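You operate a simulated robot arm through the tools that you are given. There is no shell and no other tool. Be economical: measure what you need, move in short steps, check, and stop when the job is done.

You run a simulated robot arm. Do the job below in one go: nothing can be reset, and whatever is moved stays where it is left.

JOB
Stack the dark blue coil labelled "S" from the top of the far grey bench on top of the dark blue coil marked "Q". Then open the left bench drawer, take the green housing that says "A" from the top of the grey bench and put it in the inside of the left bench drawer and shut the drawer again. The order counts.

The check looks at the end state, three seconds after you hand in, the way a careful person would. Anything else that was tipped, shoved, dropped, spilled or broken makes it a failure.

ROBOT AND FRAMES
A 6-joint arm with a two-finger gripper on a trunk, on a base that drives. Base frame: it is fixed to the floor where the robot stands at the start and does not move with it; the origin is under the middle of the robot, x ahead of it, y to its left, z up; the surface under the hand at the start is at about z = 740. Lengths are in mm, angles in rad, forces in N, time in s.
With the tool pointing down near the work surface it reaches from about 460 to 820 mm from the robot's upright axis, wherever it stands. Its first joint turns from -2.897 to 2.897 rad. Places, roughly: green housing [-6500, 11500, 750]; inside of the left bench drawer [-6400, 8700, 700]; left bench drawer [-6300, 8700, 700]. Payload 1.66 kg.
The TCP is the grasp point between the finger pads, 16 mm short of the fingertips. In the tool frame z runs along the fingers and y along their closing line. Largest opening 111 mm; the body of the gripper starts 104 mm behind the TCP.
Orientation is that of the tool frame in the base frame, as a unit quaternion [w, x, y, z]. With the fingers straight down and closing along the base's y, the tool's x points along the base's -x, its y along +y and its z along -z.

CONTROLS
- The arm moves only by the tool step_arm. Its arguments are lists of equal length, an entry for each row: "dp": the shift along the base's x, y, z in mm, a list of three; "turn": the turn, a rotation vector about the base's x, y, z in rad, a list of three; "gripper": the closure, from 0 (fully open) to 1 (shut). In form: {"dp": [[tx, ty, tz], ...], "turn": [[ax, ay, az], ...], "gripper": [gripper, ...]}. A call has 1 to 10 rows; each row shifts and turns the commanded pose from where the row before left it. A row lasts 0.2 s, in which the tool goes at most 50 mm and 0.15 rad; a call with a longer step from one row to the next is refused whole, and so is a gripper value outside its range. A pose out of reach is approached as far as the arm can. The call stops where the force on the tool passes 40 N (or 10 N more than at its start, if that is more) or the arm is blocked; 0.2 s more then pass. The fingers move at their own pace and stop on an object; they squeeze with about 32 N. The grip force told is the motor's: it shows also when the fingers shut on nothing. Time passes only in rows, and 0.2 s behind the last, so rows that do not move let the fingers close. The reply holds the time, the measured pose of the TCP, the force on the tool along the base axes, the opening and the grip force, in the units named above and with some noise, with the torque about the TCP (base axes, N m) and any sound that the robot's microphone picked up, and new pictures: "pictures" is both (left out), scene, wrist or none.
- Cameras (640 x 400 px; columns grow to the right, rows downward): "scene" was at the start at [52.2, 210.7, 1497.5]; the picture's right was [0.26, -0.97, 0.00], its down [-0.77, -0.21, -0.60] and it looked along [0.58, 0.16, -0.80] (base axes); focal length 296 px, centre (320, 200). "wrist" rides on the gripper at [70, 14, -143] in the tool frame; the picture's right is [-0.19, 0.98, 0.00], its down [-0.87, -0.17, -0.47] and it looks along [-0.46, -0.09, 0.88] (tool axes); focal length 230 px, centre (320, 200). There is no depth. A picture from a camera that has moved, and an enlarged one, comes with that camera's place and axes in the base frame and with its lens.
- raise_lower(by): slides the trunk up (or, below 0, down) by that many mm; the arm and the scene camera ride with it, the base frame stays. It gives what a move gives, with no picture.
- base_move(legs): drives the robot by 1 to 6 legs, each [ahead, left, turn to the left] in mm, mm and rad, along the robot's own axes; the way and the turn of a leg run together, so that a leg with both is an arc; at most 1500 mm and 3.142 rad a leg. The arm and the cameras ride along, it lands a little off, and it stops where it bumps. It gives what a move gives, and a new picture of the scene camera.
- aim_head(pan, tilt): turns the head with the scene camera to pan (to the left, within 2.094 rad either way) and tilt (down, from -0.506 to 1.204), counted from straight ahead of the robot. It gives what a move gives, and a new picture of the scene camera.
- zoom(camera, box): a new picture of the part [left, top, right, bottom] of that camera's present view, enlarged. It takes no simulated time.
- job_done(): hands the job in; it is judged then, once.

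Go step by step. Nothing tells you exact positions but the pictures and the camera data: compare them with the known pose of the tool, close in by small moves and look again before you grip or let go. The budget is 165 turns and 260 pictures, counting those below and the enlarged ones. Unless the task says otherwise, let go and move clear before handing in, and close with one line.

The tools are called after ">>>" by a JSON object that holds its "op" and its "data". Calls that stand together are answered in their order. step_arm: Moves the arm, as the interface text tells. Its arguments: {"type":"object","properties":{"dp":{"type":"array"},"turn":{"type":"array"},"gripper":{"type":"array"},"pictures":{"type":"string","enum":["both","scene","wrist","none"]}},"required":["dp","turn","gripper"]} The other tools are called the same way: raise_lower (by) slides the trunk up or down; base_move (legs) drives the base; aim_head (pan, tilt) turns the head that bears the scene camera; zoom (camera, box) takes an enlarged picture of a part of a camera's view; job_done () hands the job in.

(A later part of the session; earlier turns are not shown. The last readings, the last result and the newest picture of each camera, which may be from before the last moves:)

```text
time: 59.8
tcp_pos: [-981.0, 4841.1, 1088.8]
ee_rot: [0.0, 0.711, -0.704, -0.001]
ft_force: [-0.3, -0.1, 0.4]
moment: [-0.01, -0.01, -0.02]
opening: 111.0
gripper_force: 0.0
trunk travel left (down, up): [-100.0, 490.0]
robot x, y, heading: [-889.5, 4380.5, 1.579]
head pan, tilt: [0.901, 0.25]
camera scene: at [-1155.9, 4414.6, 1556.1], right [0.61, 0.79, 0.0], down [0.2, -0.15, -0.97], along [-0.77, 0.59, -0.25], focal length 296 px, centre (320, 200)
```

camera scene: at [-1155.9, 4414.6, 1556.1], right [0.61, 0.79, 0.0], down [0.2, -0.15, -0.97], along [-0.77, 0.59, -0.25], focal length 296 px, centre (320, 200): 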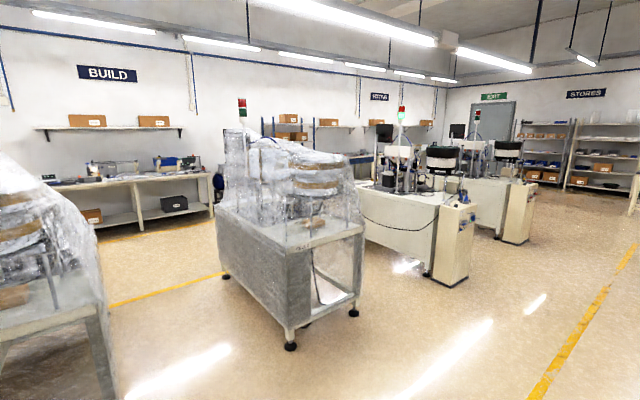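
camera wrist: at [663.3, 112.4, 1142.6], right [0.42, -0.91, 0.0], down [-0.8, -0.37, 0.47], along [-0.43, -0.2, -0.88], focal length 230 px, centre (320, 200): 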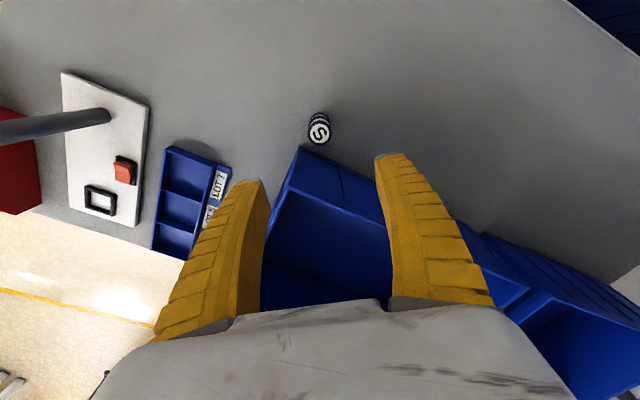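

The far-wall benches at x ≈ −6800 are my goal; between me and them stand two wrapped machines and two white machines. I'll drive up to the gap near y ≈ 6450 and look through it.

>>> {"op": "base_move", "data": {"legs": [[1400, 300, 0], [680, 0, 0]]}}

>>> {"op": "aim_head", "data": {"pan": 1.57, "tilt": 0.45}}

```text
time: 70.2
tcp_pos: [-1291.6, 6916.3, 1091.1]
ee_rot: [0.0, 0.708, -0.706, 0.0]
ft_force: [1.0, 0.1, 0.0]
moment: [0.0, 0.0, -0.01]
opening: 111.2
gripper_force: 0.0
trunk travel left (down, up): [-100.0, 490.0]
robot x, y, heading: [-1206.2, 6455.1, 1.58]
head pan, tilt: [0.901, 0.25]
camera scene: at [-1468.5, 6490.2, 1556.1], right [0.61, 0.79, 0.0], down [0.19, -0.15, -0.97], along [-0.76, 0.6, -0.25], focal length 296 px, centre (320, 200)
```

scene: 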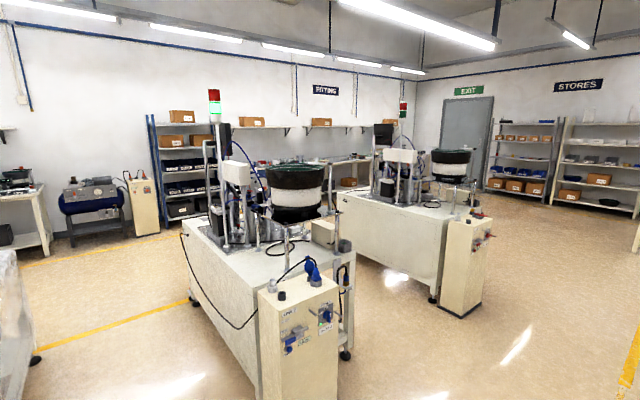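

```text
time: 71.3
tcp_pos: [-1291.6, 6916.8, 1090.4]
ee_rot: [0.0, 0.708, -0.706, 0.0]
ft_force: [-0.4, 0.8, 0.8]
moment: [-0.01, 0.01, -0.02]
opening: 110.8
gripper_force: 0.0
trunk travel left (down, up): [-100.0, 490.0]
robot x, y, heading: [-1207.7, 6454.9, 1.579]
head pan, tilt: [1.571, 0.45]
camera scene: at [-1486.8, 6431.8, 1537.5], right [-0.01, 1.0, 0.0], down [0.43, 0.0, -0.9], along [-0.9, -0.01, -0.43], focal length 296 px, centre (320, 200)
```

scene: 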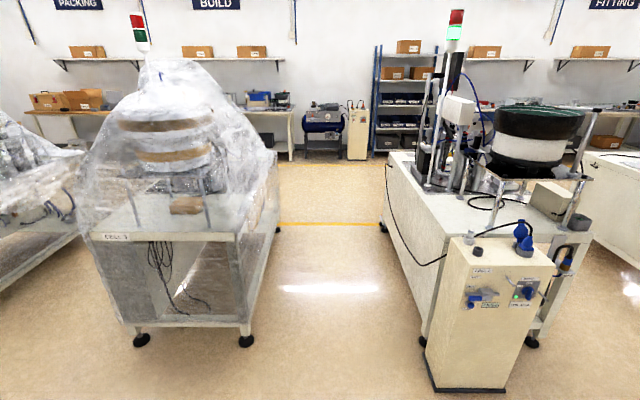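

The gap spans y ≈ 5970–6930 and I'm centred on it. I'll turn left and drive through.

>>> {"op": "base_move", "data": {"legs": [[0, 0, 1.562], [700, 0, 0]]}}

>>> {"op": "aim_head", "data": {"pan": 0, "tilt": 0.6}}

```text
time: 78.9
tcp_pos: [-2362.2, 6369.4, 1089.0]
ee_rot: [0.0, 1.0, -0.003, 0.0]
ft_force: [0.1, 0.7, 0.0]
moment: [0.01, -0.02, -0.05]
opening: 111.0
gripper_force: 0.1
trunk travel left (down, up): [-100.0, 490.0]
robot x, y, heading: [-1898.1, 6452.0, 3.143]
head pan, tilt: [1.571, 0.45]
camera scene: at [-1878.4, 6172.5, 1537.4], right [-1.0, 0.0, 0.0], down [0.0, 0.44, -0.9], along [0.0, -0.9, -0.44], focal length 296 px, centre (320, 200)
```

scene: 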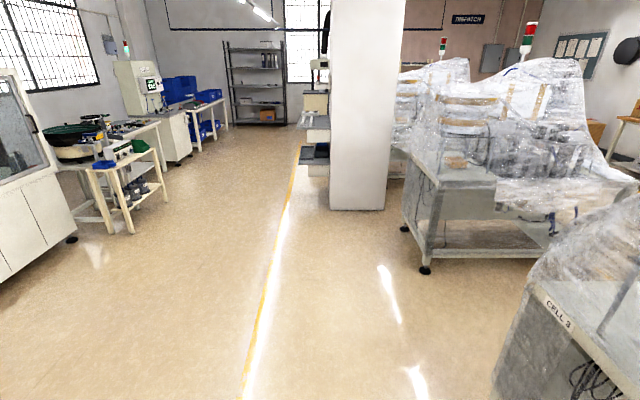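

```text
time: 80.5
tcp_pos: [-2363.4, 6370.8, 1089.6]
ee_rot: [0.0, 1.0, -0.002, 0.0]
ft_force: [-0.4, -0.2, -0.7]
moment: [0.0, -0.02, 0.01]
opening: 110.9
gripper_force: 0.2
trunk travel left (down, up): [-100.0, 490.0]
robot x, y, heading: [-1897.0, 6451.1, 3.138]
head pan, tilt: [0.0, 0.6]
camera scene: at [-1966.5, 6264.4, 1523.9], right [0.0, 1.0, 0.0], down [0.56, 0.0, -0.83], along [-0.83, 0.0, -0.56], focal length 296 px, centre (320, 200)
```

scene: 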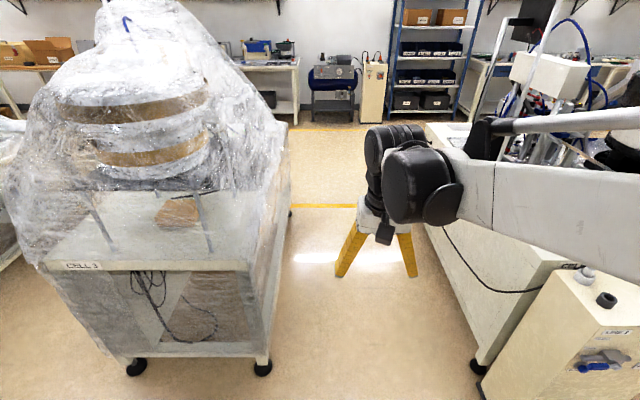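

I'm at the gap's mouth. I'll check the clearance on the right side, where the arm's elbow sticks out.

>>> {"op": "aim_head", "data": {"pan": -0.9, "tilt": 0.6}}

```text
time: 81.7
tcp_pos: [-2363.2, 6369.7, 1089.6]
ee_rot: [0.0, 1.0, -0.002, 0.0]
ft_force: [-0.1, 0.6, 0.6]
moment: [-0.01, 0.01, 0.0]
opening: 111.0
gripper_force: 0.0
trunk travel left (down, up): [-100.0, 490.0]
robot x, y, heading: [-1894.7, 6453.6, 3.143]
head pan, tilt: [-0.901, 0.6]
camera scene: at [-1933.1, 6333.7, 1523.9], right [0.78, 0.62, 0.0], down [0.35, -0.44, -0.83], along [-0.51, 0.65, -0.56], focal length 296 px, centre (320, 200)
```

scene: 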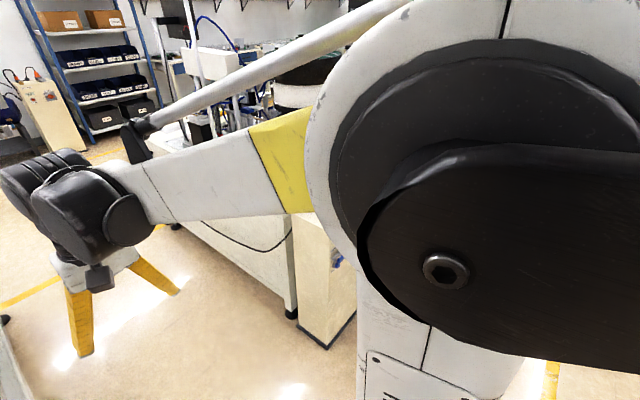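

The elbow stays close to the trunk, so there is room. I'll drive through to the far aisle.

>>> {"op": "base_move", "data": {"legs": [[1400, 0, 0], [1150, 0, 0]]}}

>>> {"op": "aim_head", "data": {"pan": -0.9, "tilt": 0.35}}

```text
time: 94.1
tcp_pos: [-4898.2, 6356.5, 1090.4]
ee_rot: [0.0, 1.0, -0.001, 0.0]
ft_force: [-0.4, 0.8, 0.0]
moment: [-0.01, -0.02, -0.04]
opening: 110.8
gripper_force: 0.0
trunk travel left (down, up): [-100.0, 490.0]
robot x, y, heading: [-4437.5, 6441.3, -3.139]
head pan, tilt: [-0.901, 0.6]
camera scene: at [-4468.9, 6321.4, 1523.9], right [0.78, 0.62, 0.0], down [0.35, -0.44, -0.83], along [-0.51, 0.65, -0.57], focal length 296 px, centre (320, 200)
```

scene: 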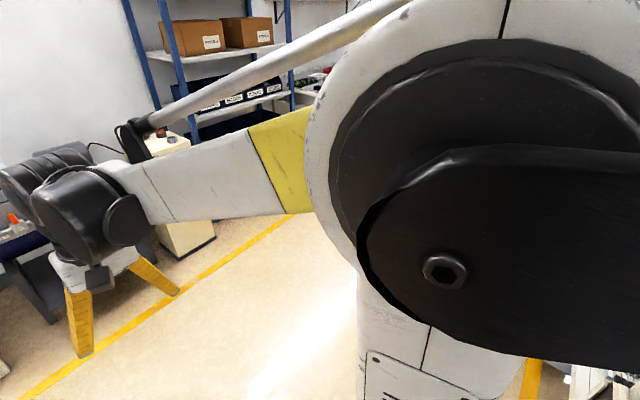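

```text
time: 94.9
tcp_pos: [-4899.2, 6357.8, 1090.0]
ee_rot: [0.0, 1.0, -0.001, 0.0]
ft_force: [-0.1, 0.3, -1.0]
moment: [0.01, -0.01, -0.01]
opening: 110.8
gripper_force: 0.0
trunk travel left (down, up): [-100.0, 490.0]
robot x, y, heading: [-4433.1, 6438.7, -3.136]
head pan, tilt: [-0.901, 0.351]
camera scene: at [-4471.6, 6325.1, 1546.6], right [0.78, 0.62, 0.0], down [0.21, -0.27, -0.94], along [-0.59, 0.73, -0.34], focal length 296 px, centre (320, 200)
```

scene: 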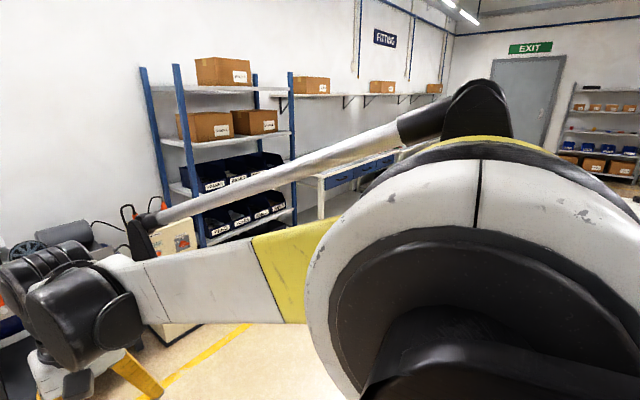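

The FITTING bench with blue drawer fronts is ahead to the right. I'll turn right, advance along the aisle and look at it.

>>> {"op": "base_move", "data": {"legs": [[0, 0, -1.575], [1400, 500, 0], [600, 0, 0]]}}

>>> {"op": "aim_head", "data": {"pan": 1.2, "tilt": 0.5}}

```text
time: 109.1
tcp_pos: [-4998.8, 8915.0, 1090.1]
ee_rot: [0.0, -0.702, 0.712, 0.0]
ft_force: [0.0, 0.1, -0.2]
moment: [-0.02, -0.04, 0.03]
opening: 111.0
gripper_force: 0.0
trunk travel left (down, up): [-100.0, 490.0]
robot x, y, heading: [-4918.5, 8447.9, 1.561]
head pan, tilt: [-0.901, 0.351]
camera scene: at [-5038.1, 8490.1, 1546.6], right [0.61, -0.79, 0.0], down [-0.27, -0.21, -0.94], along [0.74, 0.57, -0.34], focal length 296 px, centre (320, 200)
```

scene: 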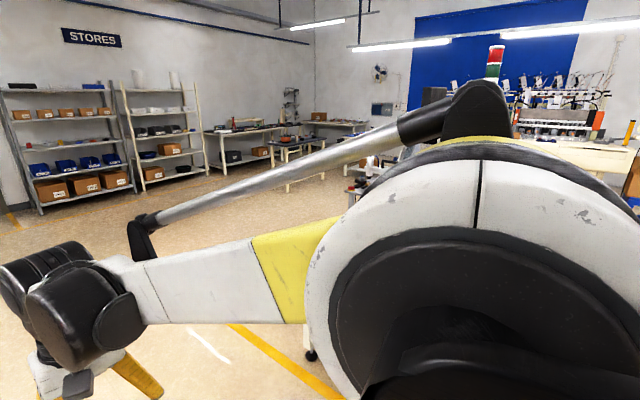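

```text
time: 111.1
tcp_pos: [-4999.7, 8913.6, 1088.8]
ee_rot: [0.0, -0.702, 0.713, 0.001]
ft_force: [0.5, -0.1, 0.7]
moment: [0.03, 0.03, 0.0]
opening: 110.9
gripper_force: 0.0
trunk travel left (down, up): [-100.0, 490.0]
robot x, y, heading: [-4923.3, 8450.9, 1.56]
head pan, tilt: [1.201, 0.499]
camera scene: at [-5196.1, 8466.8, 1533.0], right [0.37, 0.93, 0.0], down [0.44, -0.18, -0.88], along [-0.81, 0.33, -0.48], focal length 296 px, centre (320, 200)
```

scene: 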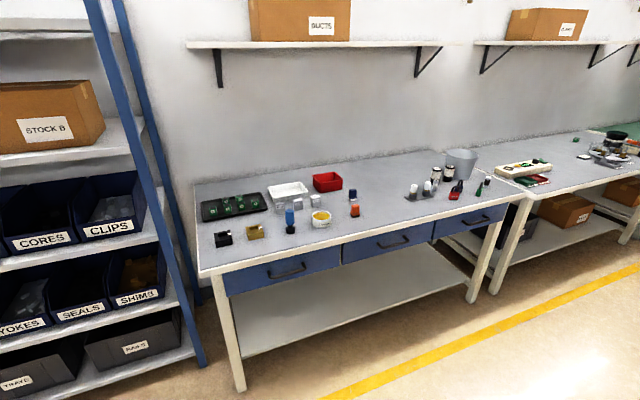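

The left drawer of the three-drawer bench has its handle at about (−6110, 8693, 690). I'll turn to face it and stop about 760 mm away.

>>> {"op": "base_move", "data": {"legs": [[0, 0, 1.58], [430, -243, 0]]}}

>>> {"op": "aim_head", "data": {"pan": 0.1, "tilt": 0.75}}

```text
time: 117.8
tcp_pos: [-5813.8, 8612.1, 1089.8]
ee_rot: [0.0, 1.0, -0.005, 0.0]
ft_force: [0.4, -0.1, 0.1]
moment: [-0.02, -0.03, 0.02]
opening: 111.1
gripper_force: 0.0
trunk travel left (down, up): [-100.0, 490.0]
robot x, y, heading: [-5348.0, 8692.5, 3.14]
head pan, tilt: [1.201, 0.499]
camera scene: at [-5363.0, 8418.9, 1533.0], right [-0.93, 0.37, 0.0], down [0.18, 0.45, -0.88], along [-0.32, -0.82, -0.48], focal length 296 px, centre (320, 200)
```

scene: 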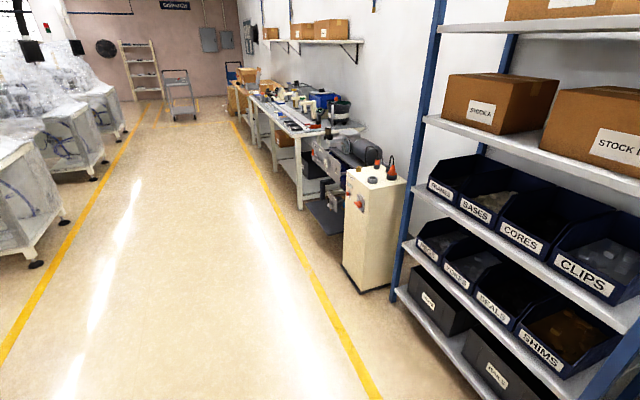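

```text
time: 119.2
tcp_pos: [-5812.7, 8611.5, 1089.5]
ee_rot: [0.0, 1.0, -0.004, 0.0]
ft_force: [-0.3, 0.1, -0.7]
moment: [-0.04, 0.01, -0.01]
opening: 110.7
gripper_force: 0.1
trunk travel left (down, up): [-100.0, 490.0]
robot x, y, heading: [-5353.1, 8694.2, 3.136]
head pan, tilt: [0.099, 0.75]
camera scene: at [-5412.0, 8495.4, 1511.0], right [-0.1, 1.0, 0.0], down [0.68, 0.07, -0.73], along [-0.73, -0.07, -0.68], focal length 296 px, centre (320, 200)
```

scene: 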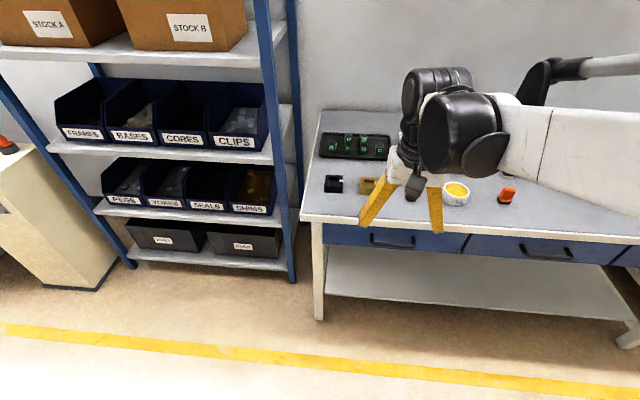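

>>> {"op": "zoom", "data": {"camera": "scene", "box": [304, 190, 480, 300]}}

```text
3.64 times, centred on (392, 245) of scene
camera zoom: at [-5412.0, 8495.4, 1511.0], right [-0.1, 1.0, 0.0], down [0.68, 0.07, -0.73], along [-0.73, -0.07, -0.68], focal length 1075 px, centre (58, 36)
```

zoom: 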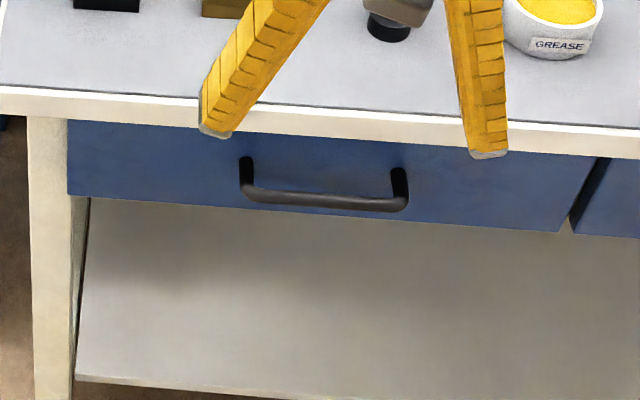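

The handle bar is at roughly (−6112, 8690, 653), standing about 40 mm off the drawer face. I'll yaw the tool so it closes in the x–z plane, then pitch it about 50° forward to grip the bar from the upper front.

>>> {"op": "step_arm", "data": {"dp": [[-15, 8, -10], [-15, 8, -10], [-15, 8, -10], [-15, 8, -10], [-15, 8, -10], [-15, 8, -10], [-15, 8, -10], [-15, 8, -10], [-15, 8, -10], [-15, 8, -10]], "turn": [[0, 0, -0.148], [0, 0, -0.148], [0, 0, -0.148], [0, 0, -0.148], [0, 0, -0.148], [0, 0, -0.148], [0, 0, -0.148], [0, 0, -0.148], [0, 0, -0.148], [0, 0, -0.148]], "gripper": [0.3, 0.3, 0.3, 0.3, 0.3, 0.3, 0.3, 0.3, 0.3, 0.3], "pictures": "none"}}

>>> {"op": "step_arm", "data": {"dp": [[-5, 0, -20], [-5, 0, -35], [-5, 0, -35], [-5, 0, -35], [-5, 0, -35], [-5, 0, -35], [-5, 0, -30], [0, 0, 0]], "turn": [[0, 0, -0.09], [0, 0.148, 0], [0, 0.148, 0], [0, 0.148, 0], [0, 0.148, 0], [0, 0.148, 0], [0, 0.148, 0], [0, 0, 0]], "gripper": [0.3, 0.3, 0.3, 0.3, 0.3, 0.3, 0.3, 0.3]}}

```text
time: 121.4
tcp_pos: [-5964.6, 8692.0, 990.0]
ee_rot: [0.0, 0.735, -0.678, -0.001]
ft_force: [-0.5, 0.4, -0.7]
moment: [0.06, 0.03, 0.02]
opening: 79.3
gripper_force: 1.8
trunk travel left (down, up): [-100.0, 490.0]
robot x, y, heading: [-5347.3, 8691.2, 3.139]
head pan, tilt: [0.099, 0.75]
```

```text
time: 123.2
tcp_pos: [-6064.9, 8690.9, 813.0]
ee_rot: [-0.306, -0.635, 0.641, 0.304]
ft_force: [8.4, 0.4, 10.2]
moment: [0.01, 0.59, -0.02]
opening: 84.6
gripper_force: 3.0
out of reach, approached as far as the arm can: row 6, 7
trunk travel left (down, up): [-100.0, 490.0]
robot x, y, heading: [-5346.3, 8692.1, 3.137]
head pan, tilt: [0.099, 0.75]
camera scene: at [-5410.6, 8495.5, 1511.1], right [-0.1, 1.0, 0.0], down [0.68, 0.06, -0.73], along [-0.73, -0.07, -0.68], focal length 296 px, centre (320, 200)
camera wrist: at [-5963.5, 8621.1, 914.2], right [-0.62, 0.2, 0.76], down [0.48, 0.86, 0.16], along [-0.63, 0.46, -0.63], focal length 230 px, centre (320, 200)
```

scene: 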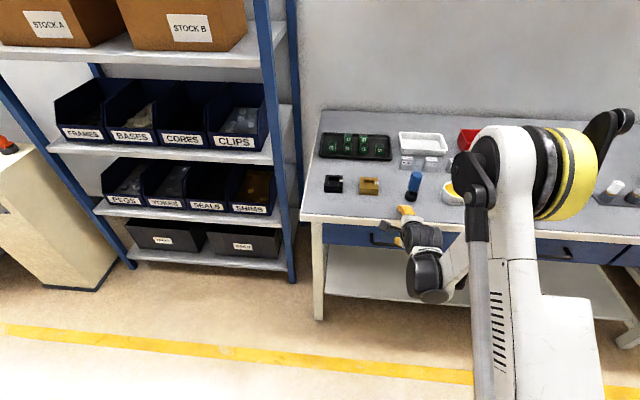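
wrist: 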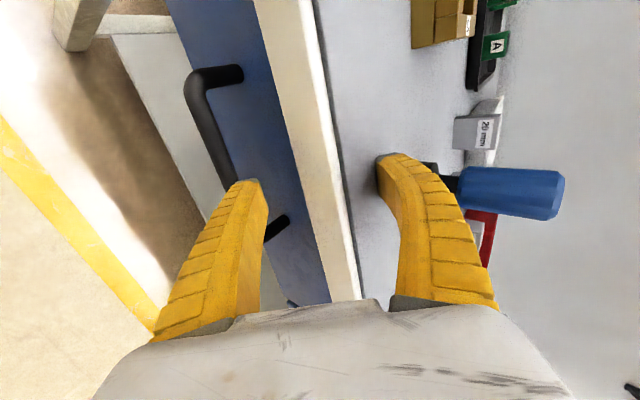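

The upper finger is touching the bench top: the pose went out of reach and drifted forward. I'll back straight off.

>>> {"op": "step_arm", "data": {"dp": [[12, 0, 12], [25, 0, 15], [40, 0, 10], [40, 0, 0], [0, 0, 0]], "turn": [[0, 0, 0], [0, 0, 0], [0, 0, 0], [0, 0, 0], [0, 0, 0]], "gripper": [0.3, 0.3, 0.3, 0.3, 0.3]}}

```text
time: 124.4
tcp_pos: [-5992.3, 8691.0, 894.9]
ee_rot: [-0.304, -0.637, 0.642, 0.301]
ft_force: [0.1, 0.6, 1.0]
moment: [0.02, -0.01, -0.03]
opening: 79.0
gripper_force: 1.2
out of reach, approached as far as the arm can: row 1, 2, 3, 4
trunk travel left (down, up): [-100.0, 490.0]
robot x, y, heading: [-5347.3, 8694.5, 3.136]
head pan, tilt: [0.099, 0.75]
camera scene: at [-5411.9, 8495.5, 1511.0], right [-0.1, 1.0, 0.0], down [0.68, 0.06, -0.73], along [-0.73, -0.07, -0.68], focal length 296 px, centre (320, 200)
camera wrist: at [-5890.2, 8620.4, 996.8], right [-0.62, 0.2, 0.76], down [0.48, 0.86, 0.16], along [-0.62, 0.46, -0.63], focal length 230 px, centre (320, 200)
```

scene: 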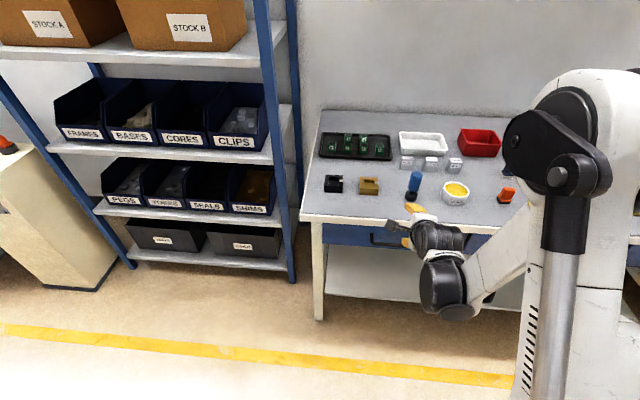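
wrist: 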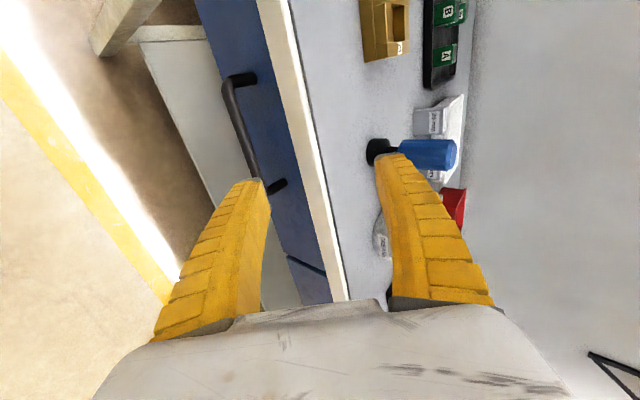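

The wrist was at its minimum reach with the tool pitched. I'll back the base 100 mm and approach the handle from farther out.

>>> {"op": "base_move", "data": {"legs": [[-110, 0, 0]]}}

>>> {"op": "step_arm", "data": {"dp": [[0, 0, -20], [0, 0, -40], [0, 0, -40], [0, 0, -40], [0, 0, 0]], "turn": [[0, 0, 0], [0, 0, 0], [0, 0, 0], [0, 0, 0], [0, 0, 0]], "gripper": [0.3, 0.3, 0.3, 0.3, 0.3]}}

```text
time: 125.6
tcp_pos: [-5881.7, 8690.0, 896.0]
ee_rot: [-0.304, -0.637, 0.641, 0.302]
ft_force: [-0.2, 0.8, -0.2]
moment: [0.01, -0.03, -0.05]
opening: 79.0
gripper_force: 1.6
trunk travel left (down, up): [-100.0, 490.0]
robot x, y, heading: [-5237.5, 8691.4, 3.135]
head pan, tilt: [0.099, 0.75]
camera scene: at [-5301.8, 8495.0, 1511.1], right [-0.1, 1.0, 0.0], down [0.68, 0.07, -0.73], along [-0.73, -0.07, -0.68], focal length 296 px, centre (320, 200)
```

scene: 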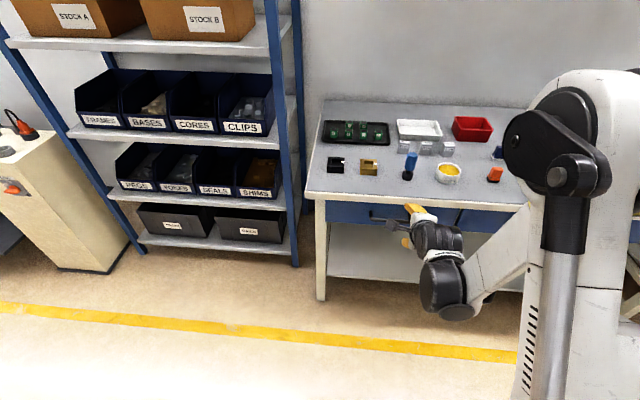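

```text
time: 126.8
tcp_pos: [-5952.7, 8690.3, 815.8]
ee_rot: [-0.303, -0.637, 0.642, 0.301]
ft_force: [0.0, 0.4, 0.0]
moment: [-0.01, 0.0, 0.02]
opening: 79.3
gripper_force: 1.4
out of reach, approached as far as the arm can: row 1, 2, 3, 4
trunk travel left (down, up): [-100.0, 490.0]
robot x, y, heading: [-5239.1, 8691.5, 3.133]
head pan, tilt: [0.099, 0.75]
camera scene: at [-5302.5, 8495.1, 1511.0], right [-0.1, 1.0, 0.0], down [0.68, 0.07, -0.73], along [-0.73, -0.07, -0.68], focal length 296 px, centre (320, 200)
camera wrist: at [-5852.1, 8619.5, 916.8], right [-0.62, 0.2, 0.76], down [0.47, 0.86, 0.17], along [-0.62, 0.46, -0.63], focal length 230 px, centre (320, 200)
```

scene: 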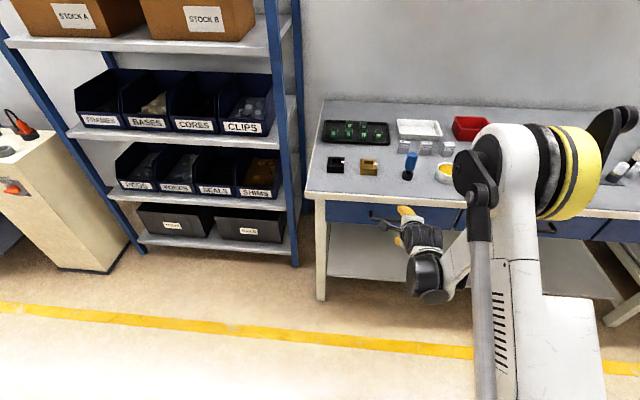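
wrist: 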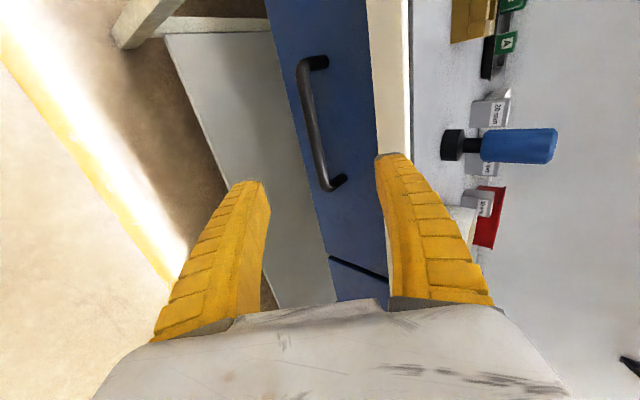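

The reachable boundary moves outward lower down, so I'll lower the trunk 100 mm to gain margin.

>>> {"op": "raise_lower", "data": {"by": -100}}

>>> {"op": "step_arm", "data": {"dp": [[0, 0, 0]], "turn": [[0, 0, 0]], "gripper": [0.3]}}

```text
time: 128.1
tcp_pos: [-5953.3, 8689.3, 716.0]
ee_rot: [-0.303, -0.637, 0.642, 0.302]
ft_force: [0.7, 0.5, 0.1]
moment: [0.01, 0.01, -0.02]
opening: 79.3
gripper_force: 0.7
trunk travel left (down, up): [0.0, 590.0]
robot x, y, heading: [-5238.7, 8690.2, 3.14]
head pan, tilt: [0.099, 0.75]
```

```text
time: 128.5
tcp_pos: [-5953.4, 8688.6, 715.2]
ee_rot: [-0.303, -0.637, 0.641, 0.301]
ft_force: [-0.6, 0.0, -0.6]
moment: [-0.01, -0.01, 0.0]
opening: 79.0
gripper_force: 1.5
trunk travel left (down, up): [0.0, 590.0]
robot x, y, heading: [-5237.8, 8692.2, 3.136]
head pan, tilt: [0.099, 0.75]
camera scene: at [-5302.3, 8495.0, 1411.0], right [-0.1, 1.0, 0.0], down [0.68, 0.07, -0.73], along [-0.73, -0.07, -0.68], focal length 296 px, centre (320, 200)
camera wrist: at [-5851.9, 8619.5, 817.2], right [-0.62, 0.2, 0.76], down [0.47, 0.86, 0.17], along [-0.62, 0.46, -0.63], focal length 230 px, centre (320, 200)
```

scene: 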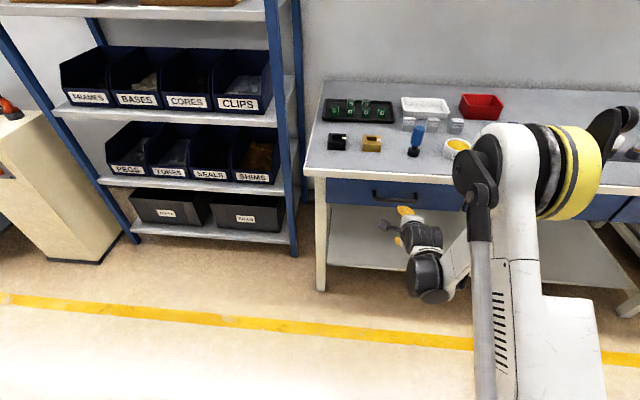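
wrist: 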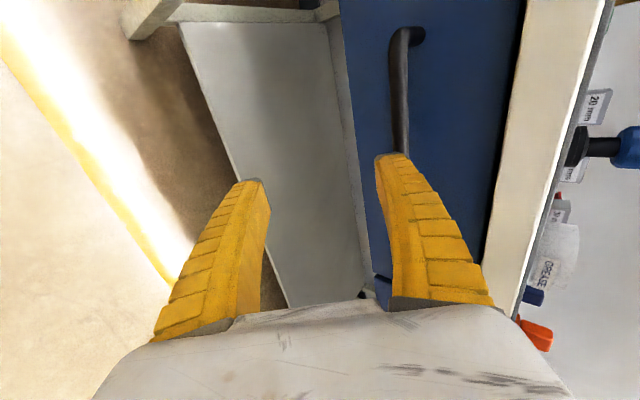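

Two views put the handle bar higher and nearer than I assumed: about (−6045, 8680, 736), with the bench surface near z ≈ 835. I'll narrow the fingers to ~45 mm and go to a pre-grasp 100 mm back along the tool axis.

>>> {"op": "step_arm", "data": {"dp": [[0, -3, 30], [-5, -3, 30], [-10, -3, 24], [0, 0, 0], [0, 0, 0]], "turn": [[0, 0, 0], [0, 0, 0], [0, 0, 0], [0, 0, 0], [0, 0, 0]], "gripper": [0.6, 0.6, 0.6, 0.6, 0.6]}}

>>> {"op": "zoom", "data": {"camera": "scene", "box": [304, 150, 480, 260]}}

```text
time: 129.7
tcp_pos: [-5968.3, 8681.1, 799.6]
ee_rot: [-0.304, -0.637, 0.642, 0.301]
ft_force: [-0.2, 0.0, 0.5]
moment: [0.0, -0.01, -0.02]
opening: 46.7
gripper_force: 2.2
trunk travel left (down, up): [0.0, 590.0]
robot x, y, heading: [-5241.9, 8693.0, 3.141]
head pan, tilt: [0.099, 0.75]
camera scene: at [-5302.3, 8495.0, 1411.0], right [-0.1, 1.0, 0.0], down [0.68, 0.07, -0.73], along [-0.73, -0.07, -0.68], focal length 296 px, centre (320, 200)
camera wrist: at [-5866.7, 8611.0, 901.4], right [-0.62, 0.2, 0.76], down [0.47, 0.86, 0.17], along [-0.62, 0.46, -0.63], focal length 230 px, centre (320, 200)
```

scene: 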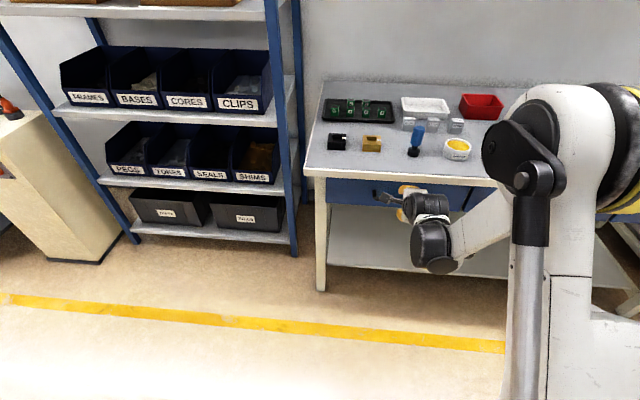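
wrist: 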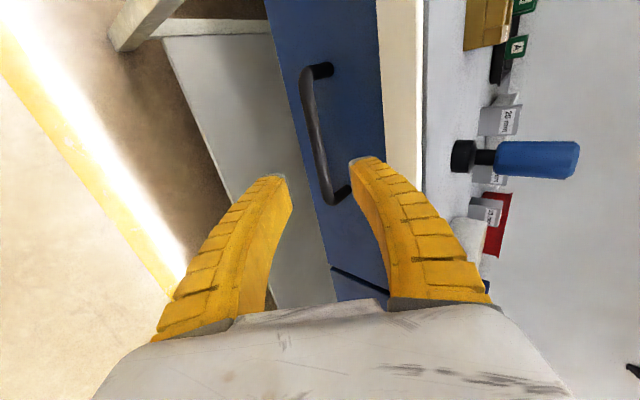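

```text
3.64 times, centred on (392, 205) of scene
camera zoom: at [-5302.3, 8495.0, 1411.0], right [-0.1, 1.0, 0.0], down [0.68, 0.07, -0.73], along [-0.73, -0.07, -0.68], focal length 1075 px, centre (58, 182)
```

zoom: 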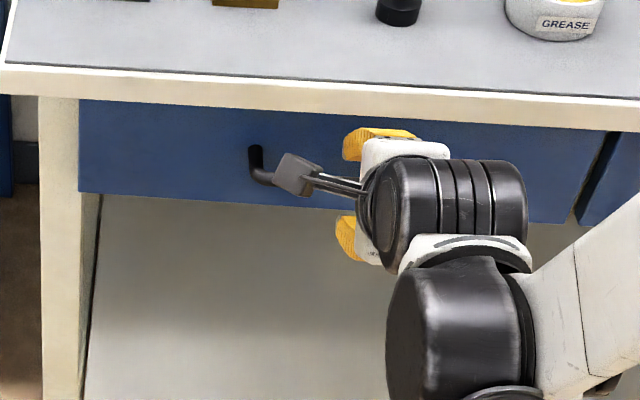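

The bar sits near the finger mid-plane; its centre is at y ≈ 8669. I'll shift sideways and advance 60 mm along the tool axis, then check.

>>> {"op": "step_arm", "data": {"dp": [[-1, -12, 1.5], [-15.5, 0, -12.7], [-15.5, 0, -12.7], [-15.5, 0, -12.7], [0, 0, 0]], "turn": [[0, 0, 0], [0, 0, 0], [0, 0, 0], [0, 0, 0], [0, 0, 0]], "gripper": [0.6, 0.6, 0.6, 0.6, 0.6]}}

>>> {"op": "zoom", "data": {"camera": "scene", "box": [352, 150, 448, 210]}}

```text
time: 130.9
tcp_pos: [-6016.8, 8669.5, 762.7]
ee_rot: [-0.303, -0.637, 0.642, 0.302]
ft_force: [0.2, 0.7, 0.3]
moment: [-0.02, -0.03, 0.03]
opening: 46.5
gripper_force: 1.9
trunk travel left (down, up): [0.0, 590.0]
robot x, y, heading: [-5241.2, 8690.9, 3.137]
head pan, tilt: [0.099, 0.75]
camera scene: at [-5302.5, 8495.0, 1411.0], right [-0.1, 1.0, 0.0], down [0.68, 0.07, -0.73], along [-0.73, -0.07, -0.68], focal length 296 px, centre (320, 200)
camera wrist: at [-5914.2, 8598.7, 864.2], right [-0.62, 0.2, 0.76], down [0.47, 0.86, 0.17], along [-0.62, 0.46, -0.63], focal length 230 px, centre (320, 200)
```

scene: 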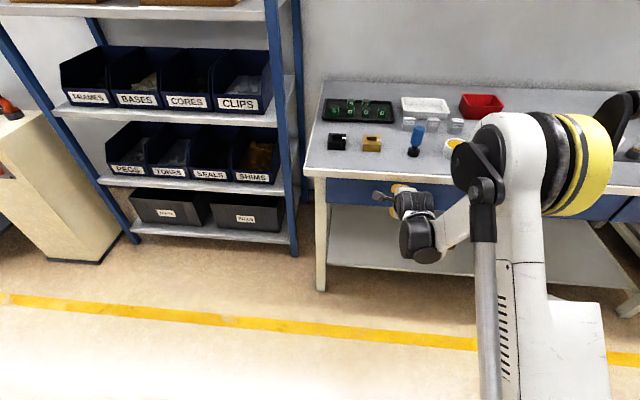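
wrist: 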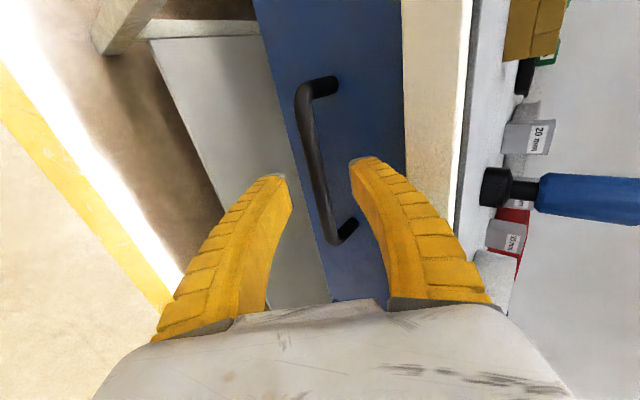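

```text
6.67 times, centred on (400, 180) of scene
camera zoom: at [-5302.5, 8495.0, 1411.0], right [-0.1, 1.0, 0.0], down [0.68, 0.07, -0.73], along [-0.73, -0.07, -0.68], focal length 1970 px, centre (-213, 333)
```

zoom: 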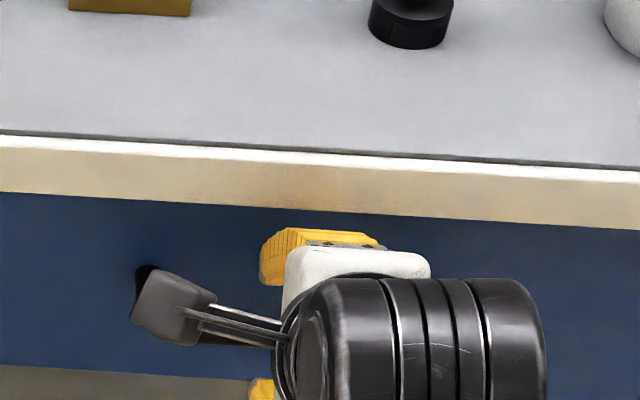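

The bar is centred between the fingers and about 40 mm ahead of the TCP. I'll advance gently.

>>> {"op": "step_arm", "data": {"dp": [[-11.6, 0, -9.5], [-7.7, 0, -6.4], [-5.4, 0, -4.4], [0, 0, 0]], "turn": [[0, 0, 0], [0, 0, 0], [0, 0, 0], [0, 0, 0]], "gripper": [0.6, 0.6, 0.6, 0.6], "pictures": "wrist"}}

```text
time: 131.9
tcp_pos: [-6040.7, 8667.9, 743.2]
ee_rot: [-0.303, -0.638, 0.641, 0.301]
ft_force: [0.2, -0.5, 0.0]
moment: [-0.01, -0.03, -0.01]
opening: 46.7
gripper_force: 2.0
trunk travel left (down, up): [0.0, 590.0]
robot x, y, heading: [-5239.3, 8691.7, 3.138]
head pan, tilt: [0.099, 0.75]
camera wrist: at [-5939.1, 8598.1, 844.5], right [-0.62, 0.2, 0.76], down [0.47, 0.86, 0.17], along [-0.62, 0.46, -0.63], focal length 230 px, centre (320, 200)
```

wrist: 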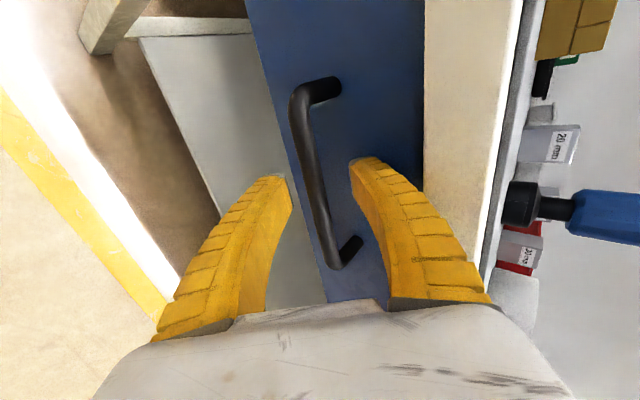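

>>> {"op": "step_arm", "data": {"dp": [[-7.7, 0, -6.4], [-4.6, 0, -3.8], [0, 0, 0]], "turn": [[0, 0, 0], [0, 0, 0], [0, 0, 0]], "gripper": [0.6, 0.6, 0.6], "pictures": "wrist"}}

```text
time: 132.7
tcp_pos: [-6051.1, 8668.5, 733.5]
ee_rot: [-0.303, -0.637, 0.641, 0.302]
ft_force: [18.2, -0.6, 6.7]
moment: [-0.02, 0.66, 0.04]
opening: 41.9
gripper_force: 0.1
trunk travel left (down, up): [0.0, 590.0]
robot x, y, heading: [-5239.3, 8690.0, 3.14]
head pan, tilt: [0.099, 0.75]
camera wrist: at [-5950.1, 8598.5, 835.6], right [-0.62, 0.2, 0.76], down [0.48, 0.86, 0.16], along [-0.62, 0.46, -0.63], focal length 230 px, centre (320, 200)
```

wrist: 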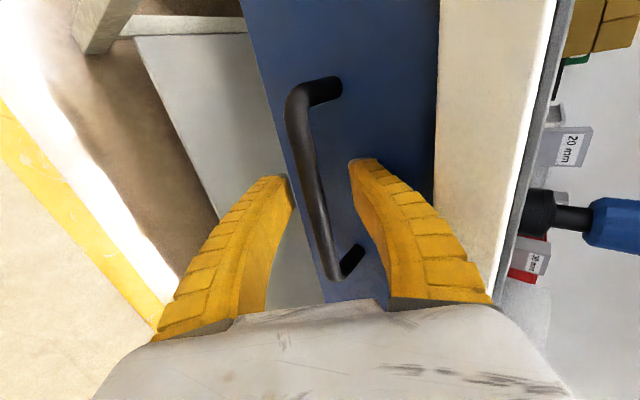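

The upper fingertip touches the drawer face, so the bar is within the finger depth. I'll ease back 3 mm and close.

>>> {"op": "step_arm", "data": {"dp": [[3, 0, 1], [0, 0, 0], [0, 0, 0], [0, 0, 0], [0, 0, 0]], "turn": [[0, 0, 0], [0, 0, 0], [0, 0, 0], [0, 0, 0], [0, 0, 0]], "gripper": [0.6, 0.75, 0.9, 1.0, 1.0], "pictures": "wrist"}}

```text
time: 133.9
tcp_pos: [-6052.7, 8668.8, 730.0]
ee_rot: [-0.302, -0.637, 0.643, 0.3]
ft_force: [1.0, 0.7, -31.9]
moment: [0.0, 0.12, 0.0]
opening: 6.6
gripper_force: 32.4
trunk travel left (down, up): [0.0, 590.0]
robot x, y, heading: [-5238.3, 8689.9, 3.137]
head pan, tilt: [0.099, 0.75]
camera wrist: at [-5950.4, 8598.5, 832.6], right [-0.63, 0.2, 0.75], down [0.47, 0.86, 0.17], along [-0.62, 0.46, -0.63], focal length 230 px, centre (320, 200)
```

wrist: 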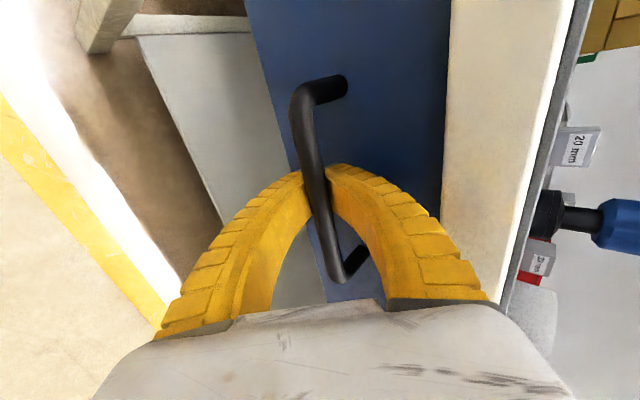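

The bar is gripped. I'll relieve the vertical load, then pull a short test distance with the arm.

>>> {"op": "step_arm", "data": {"dp": [[0, 0, -2], [0, 0, -1.5], [10, 0, 0], [15, 0, 0], [0, 0, 0]], "turn": [[0, 0, 0], [0, 0, 0], [0, 0, 0], [0, 0, 0], [0, 0, 0]], "gripper": [1, 1, 1, 1, 1], "pictures": "wrist"}}

```text
time: 135.1
tcp_pos: [-6025.4, 8669.0, 727.5]
ee_rot: [-0.302, -0.637, 0.642, 0.302]
ft_force: [-0.1, 2.4, -20.5]
moment: [0.09, 0.15, 0.06]
opening: 5.9
gripper_force: 29.4
trunk travel left (down, up): [0.0, 590.0]
robot x, y, heading: [-5237.1, 8691.3, 3.138]
head pan, tilt: [0.099, 0.75]
camera wrist: at [-5924.3, 8598.3, 830.2], right [-0.62, 0.2, 0.76], down [0.47, 0.86, 0.17], along [-0.62, 0.46, -0.63], focal length 230 px, centre (320, 200)
```

wrist: 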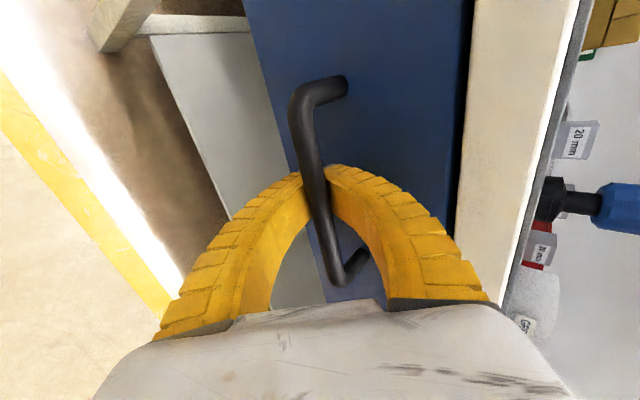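

The drawer slides with little resistance. I'll relieve the load a little more and pull the rest by backing the base.

>>> {"op": "step_arm", "data": {"dp": [[0, 0, -2], [0, 0, 0]], "turn": [[0, 0, 0], [0, 0, 0]], "gripper": [1, 1], "pictures": "none"}}

>>> {"op": "base_move", "data": {"legs": [[-190, 0, 0]]}}

```text
time: 135.7
tcp_pos: [-6025.8, 8668.3, 728.2]
ee_rot: [-0.303, -0.637, 0.642, 0.301]
ft_force: [-0.8, 1.6, -8.0]
moment: [0.06, 0.05, 0.03]
opening: 6.0
gripper_force: 29.6
trunk travel left (down, up): [0.0, 590.0]
robot x, y, heading: [-5241.1, 8690.4, 3.137]
head pan, tilt: [0.099, 0.75]
```

```text
time: 137.2
tcp_pos: [-5836.2, 8668.6, 729.0]
ee_rot: [-0.303, -0.636, 0.642, 0.302]
ft_force: [-0.2, 1.8, -8.7]
moment: [0.03, 0.12, 0.03]
opening: 6.0
gripper_force: 28.9
trunk travel left (down, up): [0.0, 590.0]
robot x, y, heading: [-5052.6, 8690.8, 3.138]
head pan, tilt: [0.099, 0.75]
camera scene: at [-5114.2, 8494.5, 1411.0], right [-0.1, 1.0, 0.0], down [0.68, 0.07, -0.73], along [-0.73, -0.07, -0.68], focal length 296 px, centre (320, 200)
```

scene: 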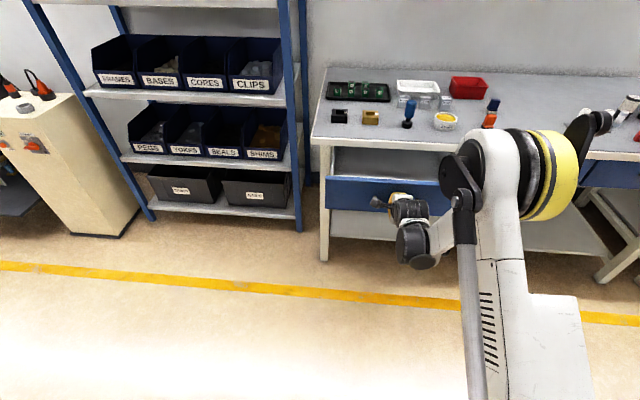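

The drawer is open about 215 mm. I'll pull another 40 mm, then let go and back away.

>>> {"op": "base_move", "data": {"legs": [[-40, 0, 0]]}}

>>> {"op": "step_arm", "data": {"dp": [[0, 0, 0], [0, 0, 0], [0, 0, 0], [0, 0, 0]], "turn": [[0, 0, 0], [0, 0, 0], [0, 0, 0], [0, 0, 0]], "gripper": [0.9, 0.75, 0.6, 0.6]}}

```text
time: 138.1
tcp_pos: [-5797.2, 8668.3, 727.6]
ee_rot: [-0.303, -0.637, 0.642, 0.301]
ft_force: [0.6, 2.9, -9.7]
moment: [0.04, 0.1, 0.02]
opening: 6.2
gripper_force: 29.2
trunk travel left (down, up): [0.0, 590.0]
robot x, y, heading: [-5011.9, 8688.2, 3.136]
head pan, tilt: [0.099, 0.75]
camera scene: at [-5074.6, 8494.4, 1411.0], right [-0.1, 1.0, 0.0], down [0.68, 0.07, -0.73], along [-0.73, -0.07, -0.68], focal length 296 px, centre (320, 200)
```

scene: 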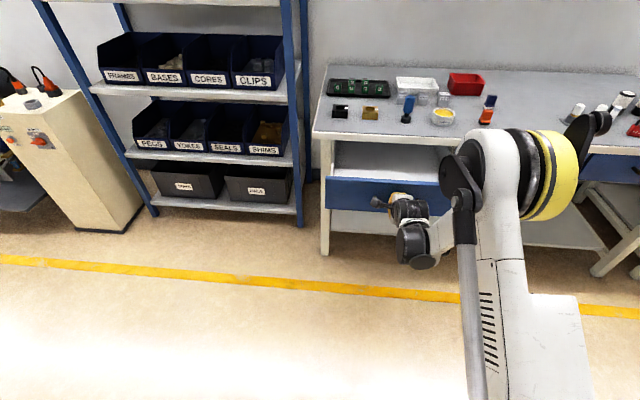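

```text
time: 139.1
tcp_pos: [-5796.5, 8668.1, 727.8]
ee_rot: [-0.303, -0.637, 0.642, 0.302]
ft_force: [0.0, 0.1, 0.1]
moment: [0.02, 0.0, -0.04]
opening: 46.5
gripper_force: 1.4
trunk travel left (down, up): [0.0, 590.0]
robot x, y, heading: [-5009.7, 8694.1, 3.135]
head pan, tilt: [0.099, 0.75]
camera scene: at [-5073.7, 8494.3, 1411.0], right [-0.1, 1.0, 0.0], down [0.68, 0.07, -0.73], along [-0.73, -0.07, -0.68], focal length 296 px, centre (320, 200)
camera wrist: at [-5694.8, 8597.6, 829.5], right [-0.62, 0.2, 0.76], down [0.48, 0.86, 0.17], along [-0.62, 0.46, -0.63], focal length 230 px, centre (320, 200)
```

scene: 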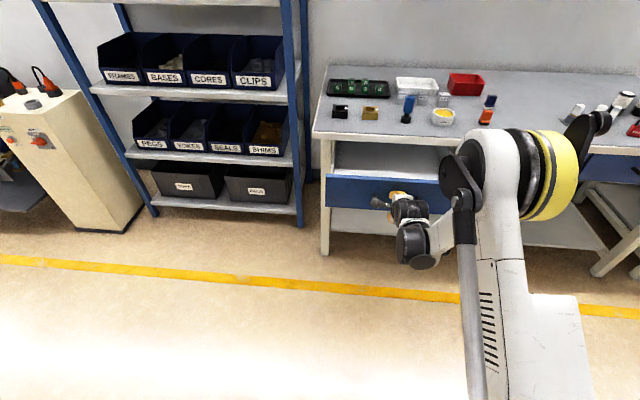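
wrist: 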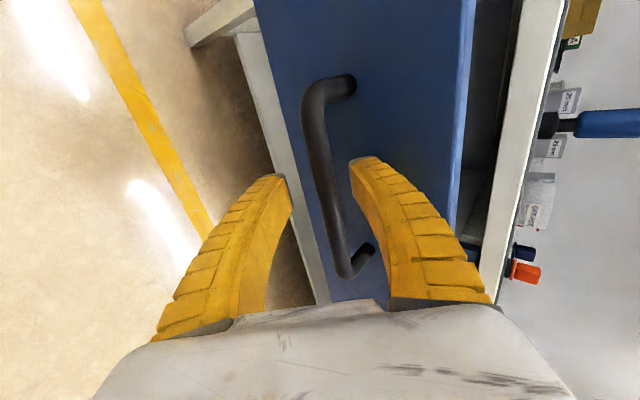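

The fingers are free of the bar. I'll retreat along the tool axis and look into the drawer with the head.

>>> {"op": "step_arm", "data": {"dp": [[15, 0, 12.5], [23, 0, 19], [23, 0, 19], [23, 0, 19], [0, 0, 40], [0, 0, 40], [0, 0, 40], [0, 0, 40]], "turn": [[0, 0, 0], [0, 0, 0], [0, 0, 0], [0, 0, 0], [0, -0.148, 0], [0, -0.148, 0], [0, -0.148, 0], [0, -0.148, 0]], "gripper": [0.6, 0.6, 0.6, 0.6, 0.6, 0.6, 0.6, 0.6], "pictures": "none"}}

>>> {"op": "step_arm", "data": {"dp": [[0, 0, 40], [0, 0, 40], [0, 0, 0]], "turn": [[0, -0.148, 0], [0, -0.14, 0], [0, 0, 0]], "gripper": [0.3, 0.3, 0.3], "pictures": "none"}}

>>> {"op": "raise_lower", "data": {"by": 300}}

>>> {"op": "aim_head", "data": {"pan": 0.1, "tilt": 0.9}}

```text
time: 140.9
tcp_pos: [-5712.4, 8666.7, 957.1]
ee_rot: [-0.103, -0.697, 0.702, 0.102]
ft_force: [-0.5, 1.0, -0.5]
moment: [0.0, -0.03, 0.0]
opening: 46.6
gripper_force: 1.4
trunk travel left (down, up): [0.0, 590.0]
robot x, y, heading: [-5012.2, 8688.4, 3.141]
head pan, tilt: [0.099, 0.75]
```

```text
time: 141.7
tcp_pos: [-5711.0, 8666.6, 1038.4]
ee_rot: [-0.001, -0.705, 0.709, 0.0]
ft_force: [0.2, 0.7, 0.2]
moment: [-0.01, -0.01, 0.0]
opening: 78.9
gripper_force: 1.0
trunk travel left (down, up): [0.0, 590.0]
robot x, y, heading: [-5011.9, 8693.8, 3.137]
head pan, tilt: [0.099, 0.75]
```

```text
time: 144.7
tcp_pos: [-5711.1, 8666.8, 1336.9]
ee_rot: [-0.002, -0.705, 0.709, 0.002]
ft_force: [0.2, 0.0, 0.3]
moment: [-0.03, -0.03, 0.02]
opening: 79.1
gripper_force: 0.5
trunk travel left (down, up): [-300.0, 290.0]
robot x, y, heading: [-5012.5, 8690.9, 3.139]
head pan, tilt: [0.099, 0.75]
```

```text
time: 145.4
tcp_pos: [-5709.5, 8665.8, 1338.1]
ee_rot: [-0.001, -0.705, 0.709, 0.001]
ft_force: [0.6, -0.9, 0.0]
moment: [-0.03, -0.01, -0.03]
opening: 79.0
gripper_force: 1.1
trunk travel left (down, up): [-300.0, 290.0]
robot x, y, heading: [-5005.7, 8690.2, 3.137]
head pan, tilt: [0.099, 0.901]
camera scene: at [-5066.3, 8495.0, 1699.1], right [-0.1, 1.0, 0.0], down [0.78, 0.08, -0.62], along [-0.62, -0.06, -0.78], focal length 296 px, centre (320, 200)
```

scene: 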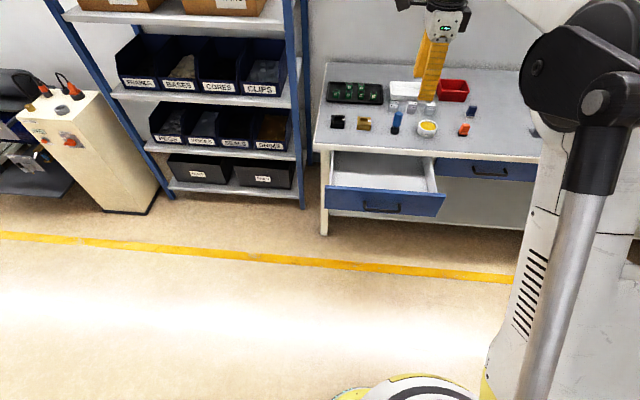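

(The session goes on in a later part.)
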